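You operate a simulated robot arm through the tools that you are given. There is no shell and no other tool. Be economical: measure what you need, move in short steps, check, and stop when the job is done.

Carry out the task below with a simulated robot arm. There is one attempt and no reset: what you move stays moved.

TASK
Put the turquoise block with the largest size on its label from the top of the rewind table on top of the small beige carton.

The check looks at the end state, three seconds after you hand in, the way a careful person would. Anything else that was tipped, shoved, dropped, spilled or broken makes it a failure.

THE ROBOT
A 7-joint arm with a two-finger parallel gripper, fixed in place. Base frame: the origin is at the foot of the arm, x ahead of it, y to its left, z up; the work surface is at about z = 0. Lengths are in cm, angles in degrees, forces in N, time in s.
With the tool pointing down near the work surface it reaches from about 22 to 58 cm from the base axis. Its first joint turns from -66.0 to 66.0 degrees. Payload 2.5 kg.
The TCP is the grasp point between the finger pads, 2.3 cm short of the fingertips. In the tool frame z runs along the fingers and y along their closing line. Largest opening 9.4 cm; finger width 3.8, thickness 1; the body of the gripper, 5.4 by 9.6 cm, starts 3.9 cm behind the TCP.
Orientation is that of the tool frame in the base frame, as a unit quaternion [x, y, z, w]. With the fingers straight down and closing along the base's y, the tool's x points along the base's -x, its y along +y and its z along -z.

THE INTERFACE
- The arm moves only by the tool nudge_tool. Its argument "commands" is a list of rows, each a list of 3 entries, a list of its own where there are three numbers: the shift along the base's x, y, z in units of 500 mm (1.0 is 500 mm), then the turn, a rotation vector about the base's x, y, z in units of 60 degrees (1.0 is 60 degrees), then the opening, from 0 (shut) to 1 (fully open). In form: [[[dx, dy, dz], [wx, wy, wz], claw], ...]. A call has 1 to 20 rows; each row is the pose to reach, as a shift and turn from the pose commanded when the call began. A call with a number of a shift or a turn outside -1 to 1 is refused whole. A row lasts 0.2 s, in which the tool goes at most 5 cm and 8.6 degrees; a call with a longer step from one row to the next is refused whole, and so is a gripper value outside its range. Where a pose cannot be reached the arm comes as near as it can. A force on the tool above 40 N (or 10 N above the force at the start of the call, whichever is more), or a blocked arm, ends the call early, and 0.2 s more pass. Each finger travels about 10.8 cm/s and halts on what it meets, pressing with about 31 N; the grip force reading is that of the motor and also rises with nothing between the fingers. The clock runs only during rows and for 0.2 s after the last one: add rows that repeat a pose to give the fingers time. It gives the time, the measured TCP pose, the force on the tool (base axes), the opening and the grip force at its end, in the units of the frame above (readings bear some noise), and new pictures: "views" is both (left out), scene, wrist or none.
- Cameras (640 x 400 px; columns grow to the right, rows downward): "scene" is fixed at [12.18, -40.76, 54.32]; the picture's right is [0.80, -0.60, 0.00], its down [-0.34, -0.45, -0.82] and it looks along [0.49, 0.66, -0.57] (base axes); focal length 322 px, centre (320, 200). "wrist" rides on the gripper at [-3.9, 0, -4.4] in the tool frame; the picture's right is [0.00, -1.00, 0.00], its down [0.97, 0.00, -0.24] and it looks along [0.24, 0.00, 0.97] (tool axes); focal length 218 px, centre (320, 200). There is no depth. A picture from a camera that has moved, and an enlarged one, comes with that camera's place and axes in the base frame and with its lens.
- zoom(camera, box): a new picture of the part [left, top, right, bottom] of that camera's present view, enlarged. The clock stands still meanwhile.
- job_done(): hands the job in; it is judged then, once.

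Go step by step. Nothing tells you positions but the pictures and the camera data: compare them with the known pose of the tool, close in by small moves and look again before you grip or let go. The budget is 90 turns and 150 pictures, counting those below and the enlarged ones. Unless the task says otherwise, let go and move clear before handing in, and close with one line.

The tools are called as a command line: name --argument value ..., lists and objects as JSON in quotes. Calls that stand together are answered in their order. nudge_tool: Moves the arm, as the interface text tells. Its arguments: {"type":"object","properties":{"commands":{"type":"array"},"views":{"type":"string","enum":["both","scene","wrist","none"]}},"required":["commands"]} The other tools are called the same way: zoom (camera, box) takes an enlarged picture of a part of a camera's view; job_done () hands the job in.

At the start:

```text
t: 0.0
eef_pos: [40.45, 3.8, 29.4]
tool_rot: [0.0, 1.0, 0.0, 0.001]
ft_force: [0.5, -0.1, 0.3]
finger_gap: 9.38
finger_force: 0.1
```

scene: 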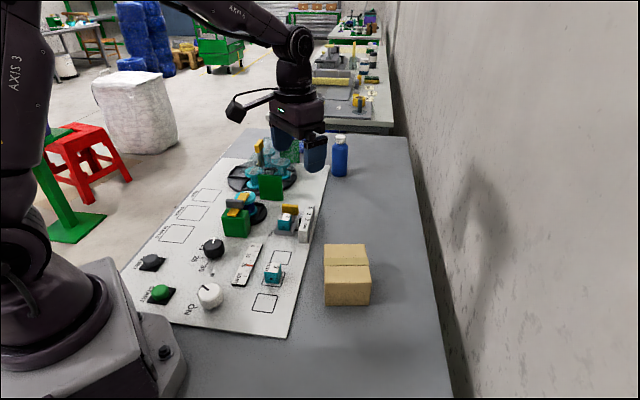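
wrist: 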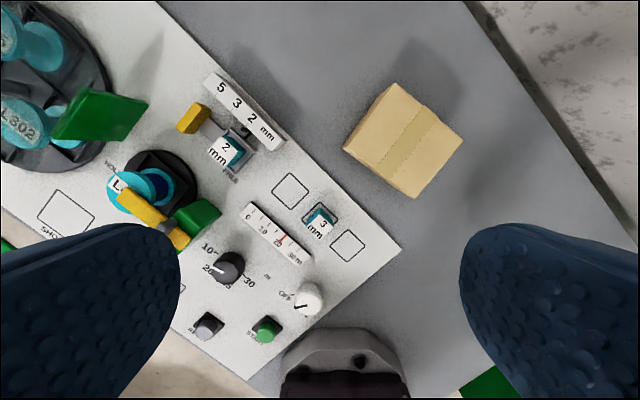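

I see a white panel with small turquoise blocks labelled "2 mm" and "3 mm", and a beige carton. I'll zoom in to read the labels before moving.

zoom --camera "wrist" --box '[170, 60, 410, 260]'

zoom --camera "scene" --box '[200, 120, 400, 320]'

zoom --camera "wrist" --box '[0, 0, 240, 250]'

```text
2.00 times, centred on (290, 160) of wrist
camera zoom: at [44.3, 3.81, 33.93], right [0.0, -1.0, 0.0], down [-0.97, 0.0, 0.24], along [-0.24, 0.0, -0.97], focal length 436 px, centre (380, 280)
```

zoom: 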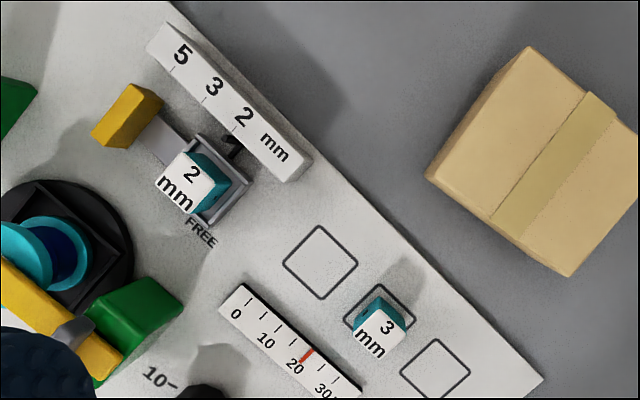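

```text
2.00 times, centred on (300, 220) of scene
camera zoom: at [12.18, -40.76, 54.32], right [0.8, -0.6, 0.0], down [-0.34, -0.45, -0.82], along [0.49, 0.66, -0.57], focal length 644 px, centre (360, 160)
```

zoom: 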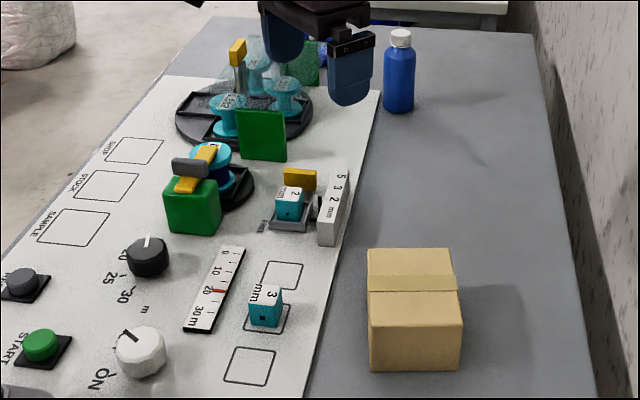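

```text
1.60 times, centred on (120, 125) of wrist
camera zoom: at [44.3, 3.81, 33.93], right [0.0, -1.0, 0.0], down [-0.97, 0.0, 0.24], along [-0.24, 0.0, -0.97], focal length 349 px, centre (640, 320)
```

zoom: 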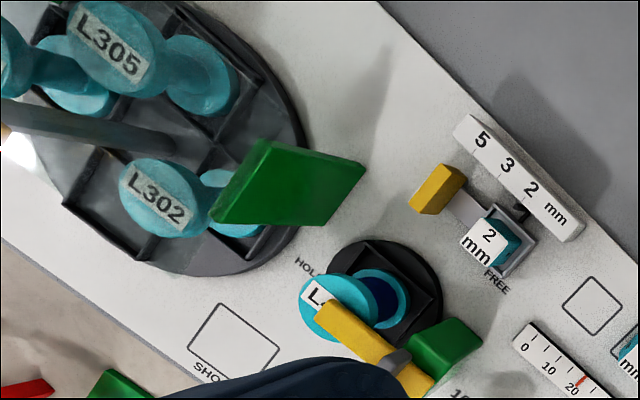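

So far I see a 2 mm block in the gauge and a 3 mm block on a parking square. The gauge also marks a 5, so a 5 mm block may be hidden. I'll shift the arm high toward the far side to look around.

nudge_tool --commands '[[[0, 0.05, 0.04], [0, 0, 0], 1], [[0, 0.12, 0.08], [0, 0, 0], 1], [[0, 0.2, 0.1], [0, 0, 0], 1], [[0, 0.28, 0.1], [0, 0, 0], 1], [[0, 0.36, 0.1], [0, 0, 0], 1], [[0, 0.36, 0.1], [0, 0, 0], 1]]'

```text
t: 1.4
eef_pos: [40.31, 21.72, 34.32]
tool_rot: [0.0, 1.0, -0.001, 0.001]
ft_force: [0.4, 0.1, 0.5]
finger_gap: 9.4
finger_force: 0.0
camera wrist: at [44.22, 21.81, 38.88], right [0.0, -1.0, 0.0], down [-0.97, 0.0, 0.24], along [-0.24, 0.0, -0.97], focal length 218 px, centre (320, 200)
```

scene: 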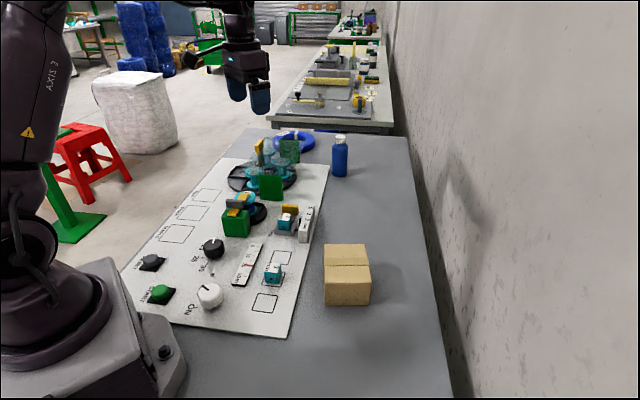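
wrist: 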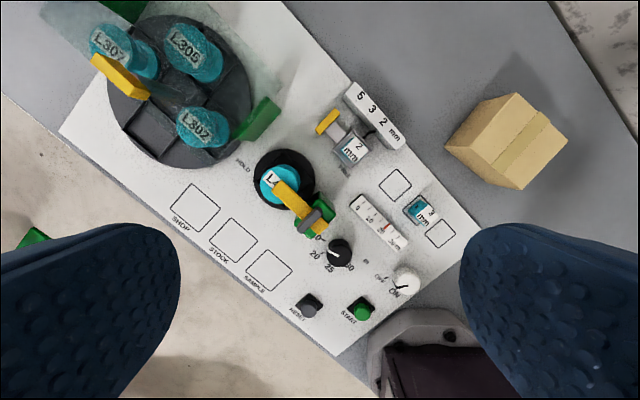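

Only the 2 mm and 3 mm blocks are visible from here. I'll zoom on the spool area and around the carton for any hidden block.

zoom --camera "scene" --box '[200, 110, 360, 240]'

zoom --camera "wrist" --box '[300, 60, 580, 300]'

zoom --camera "wrist" --box '[40, 0, 300, 190]'

```text
3.08 times, centred on (280, 175) of scene
camera zoom: at [12.18, -40.76, 54.32], right [0.8, -0.6, 0.0], down [-0.34, -0.45, -0.82], along [0.49, 0.66, -0.57], focal length 990 px, centre (443, 277)
```

zoom: 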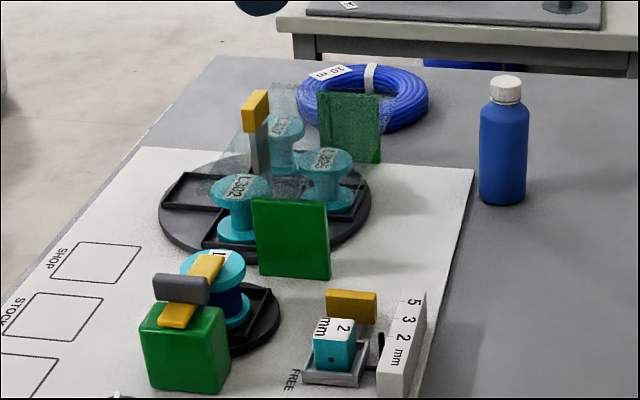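

```text
1.67 times, centred on (440, 180) of wrist
camera zoom: at [44.22, 21.81, 38.88], right [0.0, -1.0, 0.0], down [-0.97, 0.0, 0.24], along [-0.24, 0.0, -0.97], focal length 364 px, centre (120, 233)
```

zoom: 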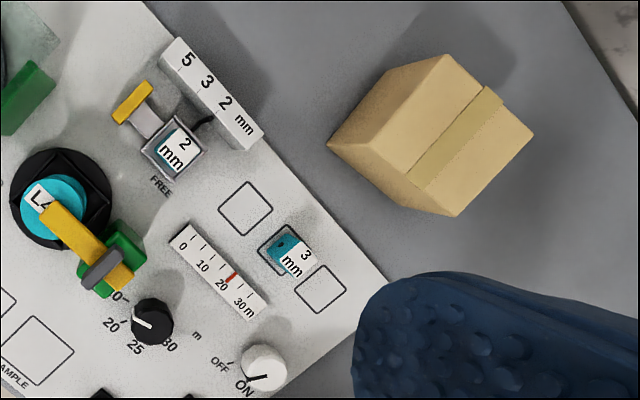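

```text
2.11 times, centred on (170, 95) of wrist
camera zoom: at [44.22, 21.81, 38.88], right [0.0, -1.0, 0.0], down [-0.97, 0.0, 0.24], along [-0.24, 0.0, -0.97], focal length 460 px, centre (636, 421)
```

zoom: 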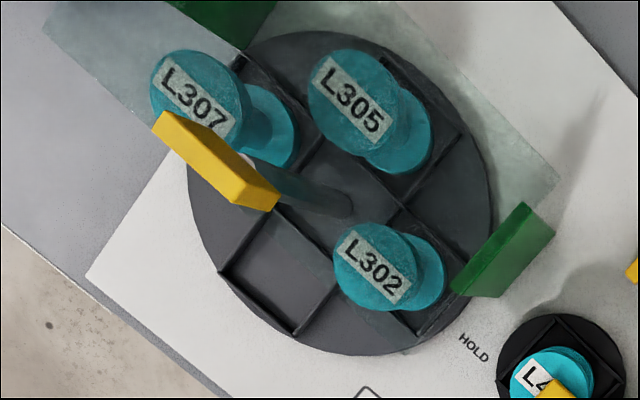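

No 5 mm block is anywhere, so the 3 mm block is the largest label. I estimate it at about (32.8, 3.8, 1.7). I'll move above it at z≈16 and look.

nudge_tool --commands '[[[-0.022, -0.06, -0.03], [0, 0, 0], 1], [[-0.044, -0.12, -0.07], [0, 0, 0], 1], [[-0.066, -0.18, -0.12], [0, 0, 0], 1], [[-0.088, -0.24, -0.17], [0, 0, 0], 1], [[-0.11, -0.3, -0.22], [0, 0, 0], 1], [[-0.14, -0.34, -0.28], [0, 0, 0], 1], [[-0.152, -0.36, -0.34], [0, 0, 0], 1], [[-0.152, -0.36, -0.37], [0, 0, 0], 1], [[-0.152, -0.36, -0.37], [0, 0, 0], 1]]'

```text
t: 3.4
eef_pos: [32.93, 3.81, 15.91]
tool_rot: [0.0, 1.0, 0.0, 0.001]
ft_force: [0.0, -1.5, -0.1]
finger_gap: 9.4
finger_force: 0.0
camera wrist: at [36.7, 3.78, 20.37], right [0.0, -1.0, 0.0], down [-0.97, 0.0, 0.24], along [-0.24, 0.0, -0.97], focal length 218 px, centre (320, 200)
```

scene: 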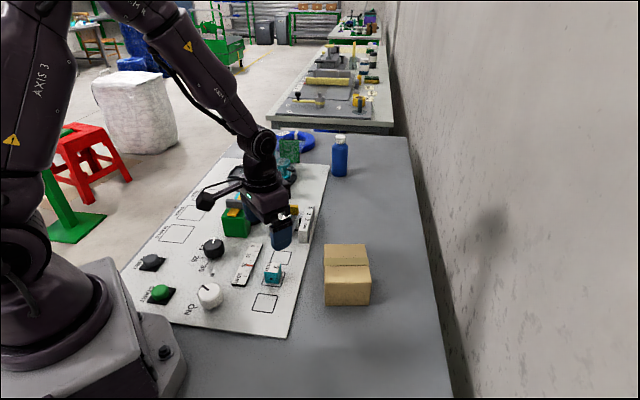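
wrist: 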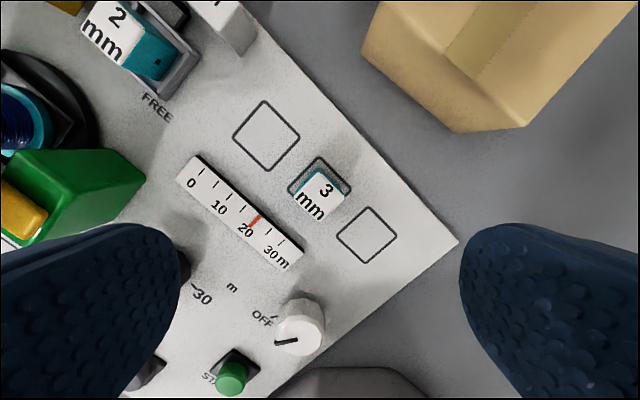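

zoom --camera "wrist" --box '[260, 140, 400, 240]'

zoom --camera "scene" --box '[220, 220, 380, 320]'

```text
4.00 times, centred on (330, 190) of wrist
camera zoom: at [36.7, 3.78, 20.37], right [0.0, -1.0, 0.0], down [-0.97, 0.0, 0.24], along [-0.24, 0.0, -0.97], focal length 873 px, centre (280, 240)
```

zoom: 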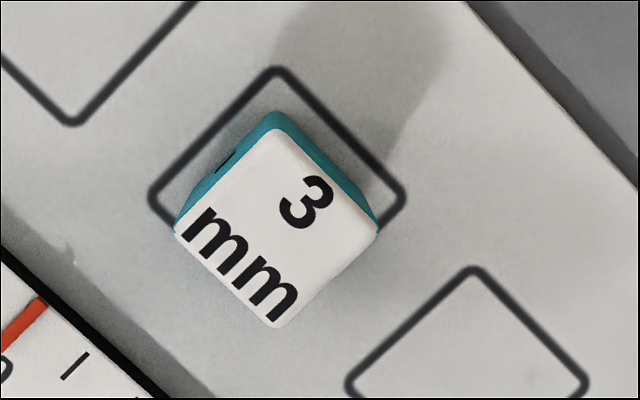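

```text
4.00 times, centred on (300, 270) of scene
camera zoom: at [12.18, -40.76, 54.32], right [0.8, -0.6, 0.0], down [-0.34, -0.45, -0.82], along [0.49, 0.66, -0.57], focal length 1288 px, centre (400, -80)
```

zoom: 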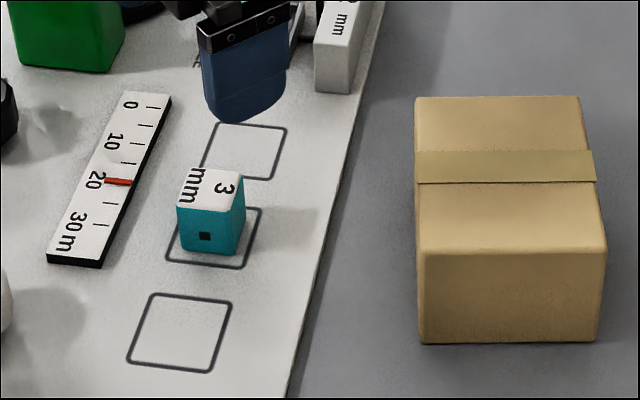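

The 3 mm block is centred at about (32.8, 3.83) with its top at about z 3.8 and 2.8 cm sides at 45°. The carton is centred near (44, −6.5) with its top at about 6.7. I'll turn the tool −45°, descend partway and check.

nudge_tool --commands '[[[0, 0, 0], [0, 0, -0.125], 1], [[0, 0, 0], [0, 0, -0.25], 1], [[0, 0, 0], [0, 0, -0.375], 1], [[0, 0, -0.03], [0, 0, -0.5], 1], [[0, 0, -0.07], [0, 0, -0.625], 1], [[0, 0, -0.12], [0, 0, -0.75], 1], [[0, 0, -0.14], [0, 0, -0.75], 1], [[0, 0, -0.14], [0, 0, -0.75], 1]]'

```text
t: 5.2
eef_pos: [32.8, 3.85, 8.95]
tool_rot: [0.383, 0.924, -0.001, 0.001]
ft_force: [0.5, 0.9, -0.7]
finger_gap: 9.37
finger_force: 0.1
camera wrist: at [35.53, 1.08, 13.38], right [-0.71, -0.71, 0.0], down [-0.69, 0.69, 0.24], along [-0.17, 0.17, -0.97], focal length 218 px, centre (320, 200)
```

scene: 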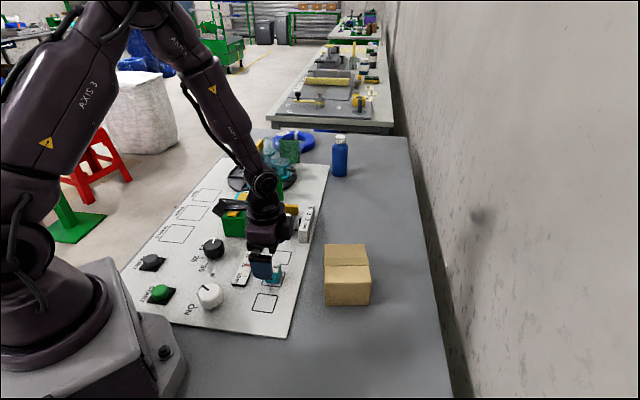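
wrist: 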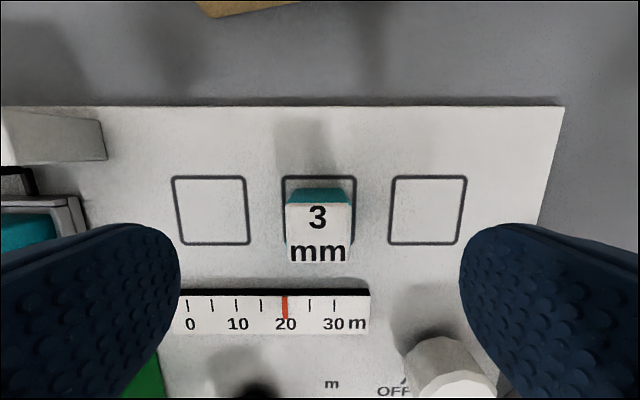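

The block is centred between the fingers and square to them, and the neighbouring items are clear. I'll descend to z≈3.3 with the fingers open and check before closing.

nudge_tool --commands '[[[0, 0, -0.04], [0, 0, 0], 1], [[0, 0, -0.08], [0, 0, 0], 1], [[0, 0, -0.1], [0, 0, 0], 1], [[0, 0, -0.112], [0, 0, 0], 1], [[0, 0, -0.112], [0, 0, 0], 1]]'

```text
t: 6.4
eef_pos: [32.82, 3.76, 3.37]
tool_rot: [0.382, 0.924, -0.001, 0.0]
ft_force: [-0.5, -0.5, -1.2]
finger_gap: 9.4
finger_force: 0.1
camera wrist: at [35.56, 1.04, 7.76], right [-0.71, -0.71, 0.0], down [-0.69, 0.69, 0.24], along [-0.17, 0.17, -0.97], focal length 218 px, centre (320, 200)
```

scene: 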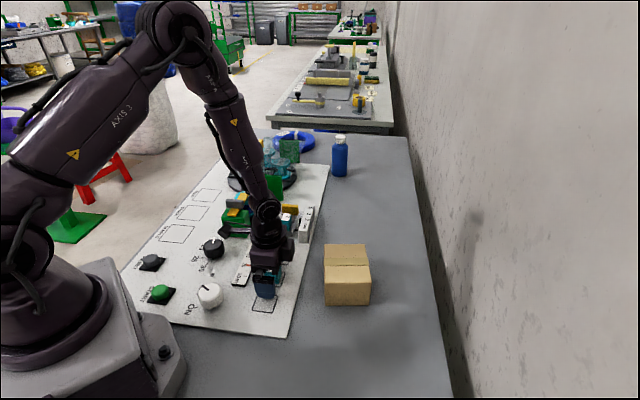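
wrist: 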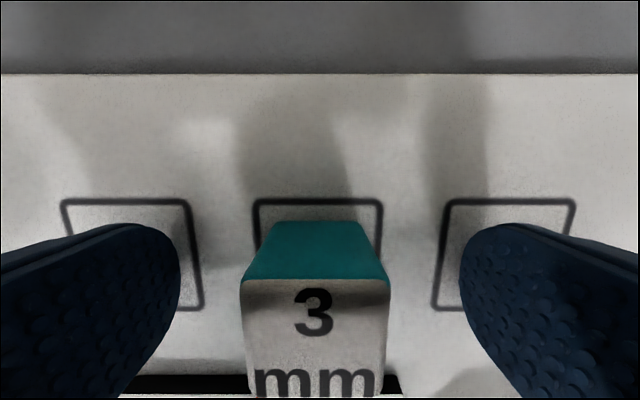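

The block sits between the fingers with nothing touching. I'll close now.

nudge_tool --commands '[[[0, 0, 0], [0, 0, 0], 0.5], [[0, 0, 0], [0, 0, 0], 0.3], [[0, 0, 0], [0, 0, 0], 0.15], [[0, 0, 0], [0, 0, 0], 0.15], [[0, 0, 0], [0, 0, 0], 0.15]]' --views "wrist"

```text
t: 7.6
eef_pos: [32.83, 3.83, 3.24]
tool_rot: [0.381, 0.924, 0.0, 0.001]
ft_force: [0.3, 0.6, 0.0]
finger_gap: 2.91
finger_force: 30.9
camera wrist: at [35.56, 1.04, 7.78], right [-0.71, -0.71, 0.0], down [-0.69, 0.69, 0.24], along [-0.17, 0.17, -0.97], focal length 218 px, centre (320, 200)
```

wrist: 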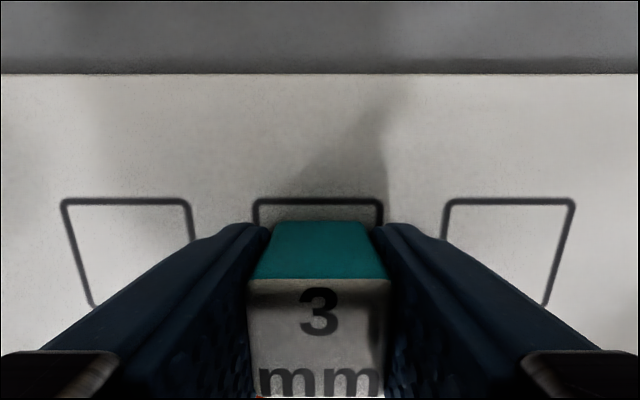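

The block is gripped at 2.9 cm. I'll lift it straight up about 12 cm and look.

nudge_tool --commands '[[[0, 0, 0.04], [0, 0, 0], 0.15], [[0, 0, 0.1], [0, 0, 0], 0.15], [[0, 0, 0.17], [0, 0, 0], 0.15], [[0, 0, 0.24], [0, 0, 0], 0.15], [[0, 0, 0.24], [0, 0, 0], 0.15]]'

```text
t: 8.8
eef_pos: [32.83, 3.83, 15.37]
tool_rot: [0.382, 0.924, 0.0, 0.0]
ft_force: [0.3, -0.1, -0.5]
finger_gap: 2.9
finger_force: 31.3
camera wrist: at [35.56, 1.04, 19.88], right [-0.71, -0.71, 0.0], down [-0.69, 0.69, 0.24], along [-0.17, 0.17, -0.97], focal length 218 px, centre (320, 200)
```

scene: 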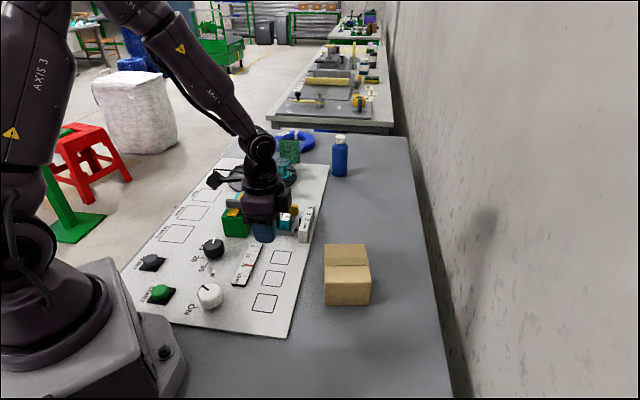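
wrist: 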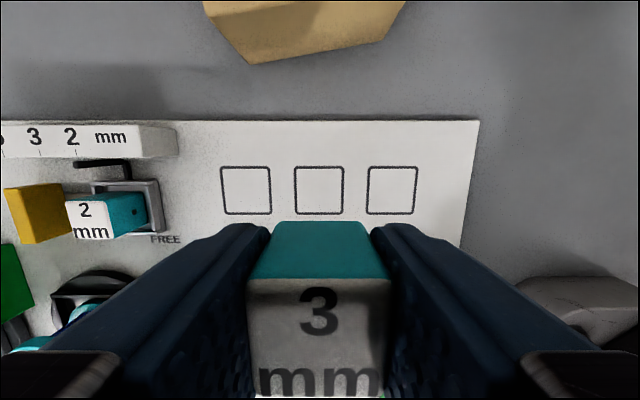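

The block is held cleanly and the panel is undisturbed. I'll move above the carton centre (~44.2, −6.5), turning about 9° to align with it.

nudge_tool --commands '[[[0.04, -0.035, 0.02], [0, 0, 0.04], 0.15], [[0.09, -0.08, 0.02], [0, 0, 0.08], 0.15], [[0.14, -0.125, 0.02], [0, 0, 0.12], 0.15], [[0.19, -0.17, 0.02], [0, 0, 0.15], 0.15], [[0.227, -0.206, 0.02], [0, 0, 0.15], 0.15], [[0.227, -0.206, 0.02], [0, 0, 0.15], 0.15]]'

```text
t: 10.2
eef_pos: [44.24, -6.43, 16.33]
tool_rot: [0.31, 0.951, -0.001, 0.001]
ft_force: [0.2, -0.6, 0.3]
finger_gap: 2.9
finger_force: 31.5
camera wrist: at [47.41, -8.82, 20.8], right [-0.59, -0.81, 0.0], down [-0.79, 0.57, 0.24], along [-0.19, 0.14, -0.97], focal length 218 px, centre (320, 200)
```

scene: 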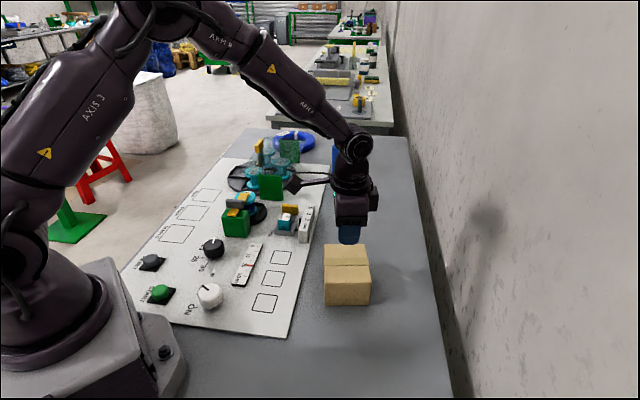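
wrist: 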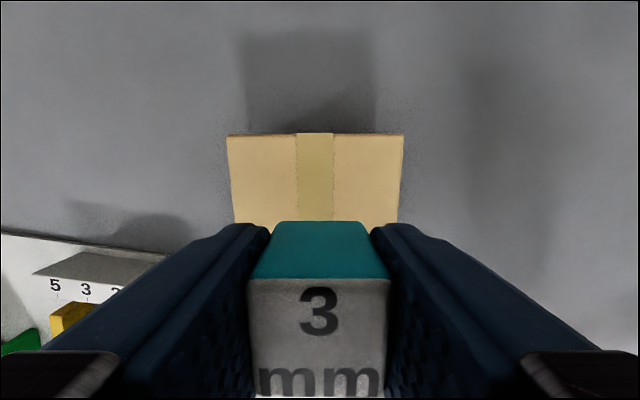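

The block is centred over the carton and square with it. I'll descend to z≈10.3 and then approach slowly.

nudge_tool --commands '[[[0, 0, -0.05], [0, 0, 0], 0.15], [[0, 0, -0.09], [0, 0, 0], 0.15], [[0, 0, -0.115], [0, 0, 0], 0.15], [[0, 0, -0.12], [0, 0, 0], 0.15], [[0, 0, -0.12], [0, 0, 0], 0.15]]'

zoom --camera "scene" --box '[290, 210, 410, 310]'

```text
t: 11.4
eef_pos: [44.24, -6.53, 10.37]
tool_rot: [0.309, 0.951, 0.0, 0.001]
ft_force: [0.1, 0.1, 0.0]
finger_gap: 2.9
finger_force: 31.0
camera wrist: at [47.38, -8.81, 14.82], right [-0.59, -0.81, 0.0], down [-0.79, 0.57, 0.24], along [-0.19, 0.14, -0.97], focal length 218 px, centre (320, 200)
```

scene: 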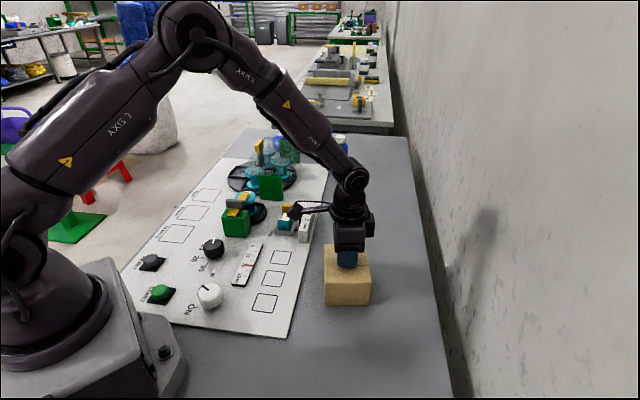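
wrist: 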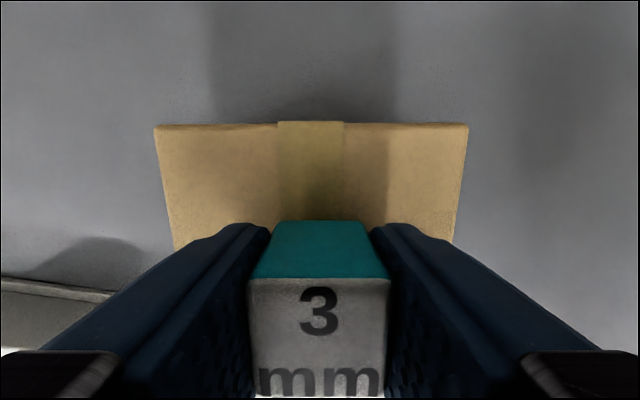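

```text
4.00 times, centred on (350, 260) of scene
camera zoom: at [12.18, -40.76, 54.32], right [0.8, -0.6, 0.0], down [-0.34, -0.45, -0.82], along [0.49, 0.66, -0.57], focal length 1288 px, centre (200, -40)
```

zoom: 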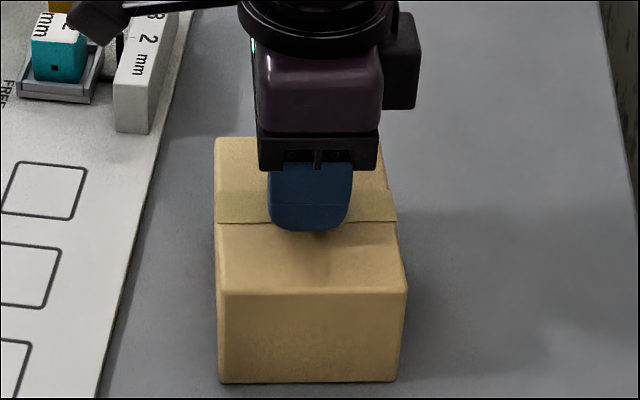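

The carton top works out to about 6.8–6.9, so contact should come near TCP z≈9.6. I'll lower in small steps and watch the force.

nudge_tool --commands '[[[0, 0, -0.006], [0, 0, 0], 0.15], [[0, 0, -0.01], [0, 0, 0], 0.15], [[0, 0, -0.012], [0, 0, 0], 0.15], [[0, 0, -0.012], [0, 0, 0], 0.15]]' --views "none"

```text
t: 12.4
eef_pos: [44.08, -6.46, 9.76]
tool_rot: [0.309, 0.951, -0.001, 0.001]
ft_force: [-0.9, -0.4, 0.5]
finger_gap: 2.86
finger_force: 30.9
```

No contact is felt yet, so I'll keep lowering in 1 mm steps.

nudge_tool --commands '[[[0, 0, -0.002], [0, 0, 0], 0.15], [[0, 0, -0.002], [0, 0, 0], 0.15]]' --views "none"

```text
t: 13.0
eef_pos: [44.26, -6.46, 9.7]
tool_rot: [0.309, 0.951, 0.0, 0.001]
ft_force: [-1.6, 1.3, 5.9]
finger_gap: 2.91
finger_force: 30.9
```

The force has jumped to about 6 N, which suggests contact. I'll confirm with a hold and a picture.

nudge_tool --commands '[[[0, 0, -0.001], [0, 0, 0], 0.15], [[0, 0, -0.001], [0, 0, 0], 0.15]]' --views "none"

zoom --camera "scene" --box '[290, 210, 410, 310]'

```text
t: 13.6
eef_pos: [44.21, -6.43, 9.68]
tool_rot: [0.309, 0.951, 0.0, 0.002]
ft_force: [-3.0, 0.5, 16.4]
finger_gap: 2.89
finger_force: 30.7
```

```text
4.00 times, centred on (350, 260) of scene
camera zoom: at [12.17, -40.76, 54.32], right [0.8, -0.6, 0.0], down [-0.34, -0.45, -0.82], along [0.49, 0.66, -0.57], focal length 1288 px, centre (200, -40)
```

zoom: 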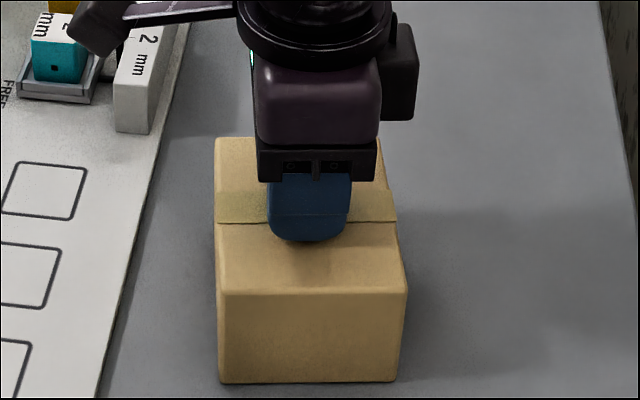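

The block is firmly in contact with the carton top. I'll ease the press by half a millimetre and open gently.

nudge_tool --commands '[[[0, 0, 0.001], [0, 0, 0], 0.15], [[0, 0, 0.001], [0, 0, 0], 0.33], [[0, 0, 0.001], [0, 0, 0], 0.5], [[0, 0, 0.001], [0, 0, 0], 0.7], [[0, 0, 0.001], [0, 0, 0], 0.7]]'

```text
t: 14.8
eef_pos: [44.35, -6.4, 9.62]
tool_rot: [0.309, 0.951, 0.0, 0.001]
ft_force: [-0.4, 0.2, -0.2]
finger_gap: 6.57
finger_force: 0.0
camera wrist: at [47.32, -8.79, 14.12], right [-0.59, -0.81, 0.0], down [-0.79, 0.57, 0.24], along [-0.19, 0.14, -0.97], focal length 218 px, centre (320, 200)
```

scene: 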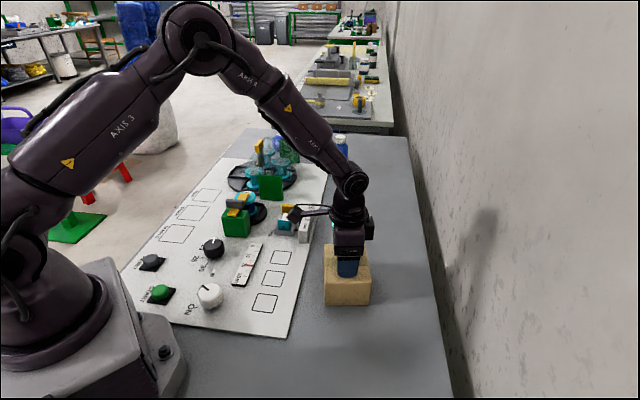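
wrist: 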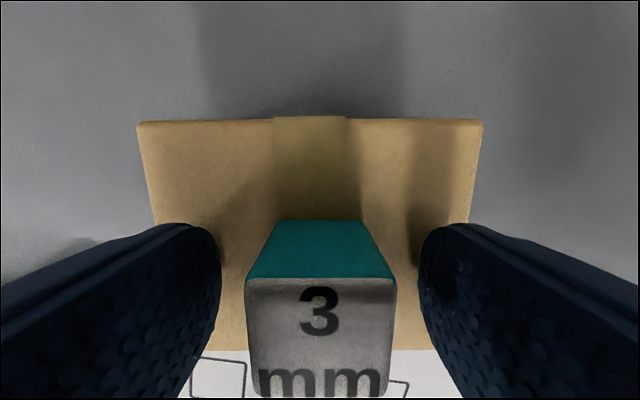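

The block is released and standing on the carton. I'll retreat straight up and check.

nudge_tool --commands '[[[0, 0, 0.03], [0, 0, 0], 0.7], [[0, 0, 0.09], [0, 0, 0], 0.7], [[0, 0, 0.17], [0, 0, 0], 0.7], [[0, 0, 0.25], [0, 0, 0], 0.7], [[0, 0, 0.33], [0, 0, 0], 0.7], [[0, 0, 0.33], [0, 0, 0], 0.7]]'

zoom --camera "scene" --box '[200, 110, 420, 320]'

```text
t: 16.2
eef_pos: [44.35, -6.4, 26.31]
tool_rot: [0.309, 0.951, 0.001, 0.001]
ft_force: [0.0, 0.4, 0.0]
finger_gap: 6.55
finger_force: 0.0
camera wrist: at [47.4, -8.82, 30.76], right [-0.59, -0.81, 0.0], down [-0.79, 0.57, 0.24], along [-0.19, 0.14, -0.97], focal length 218 px, centre (320, 200)
```

scene: 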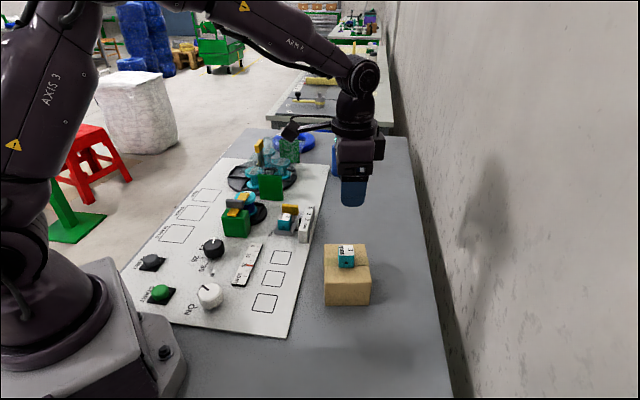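
wrist: 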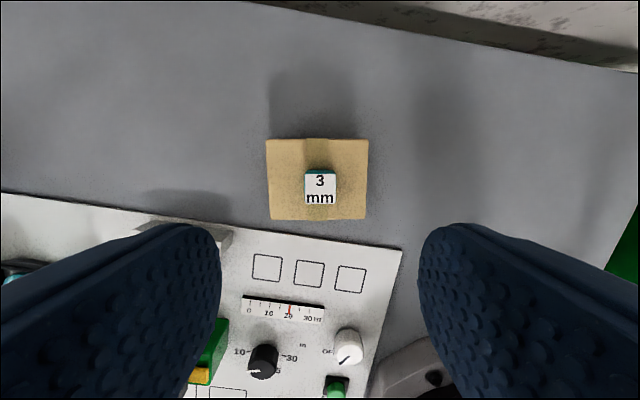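

```text
1.90 times, centred on (310, 215) of scene
camera zoom: at [12.18, -40.76, 54.32], right [0.8, -0.6, 0.0], down [-0.34, -0.45, -0.82], along [0.49, 0.66, -0.57], focal length 613 px, centre (339, 171)
```

zoom: 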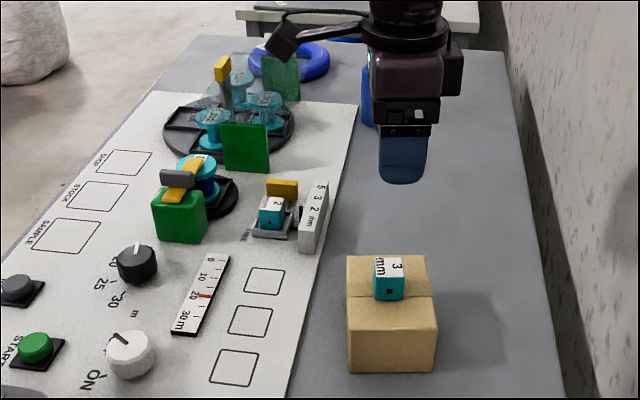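

The 3 mm block stands centred on the carton, everything else is where it was, and the arm is clear. I'll hand in.

job_done

```text
The job is handed in.
```

The turquoise 3 mm block, the largest label I could find on the table, is standing on the small beige carton, with the arm clear and nothing else visibly moved; the gauge also marks a 5, but I saw no 5 mm block.
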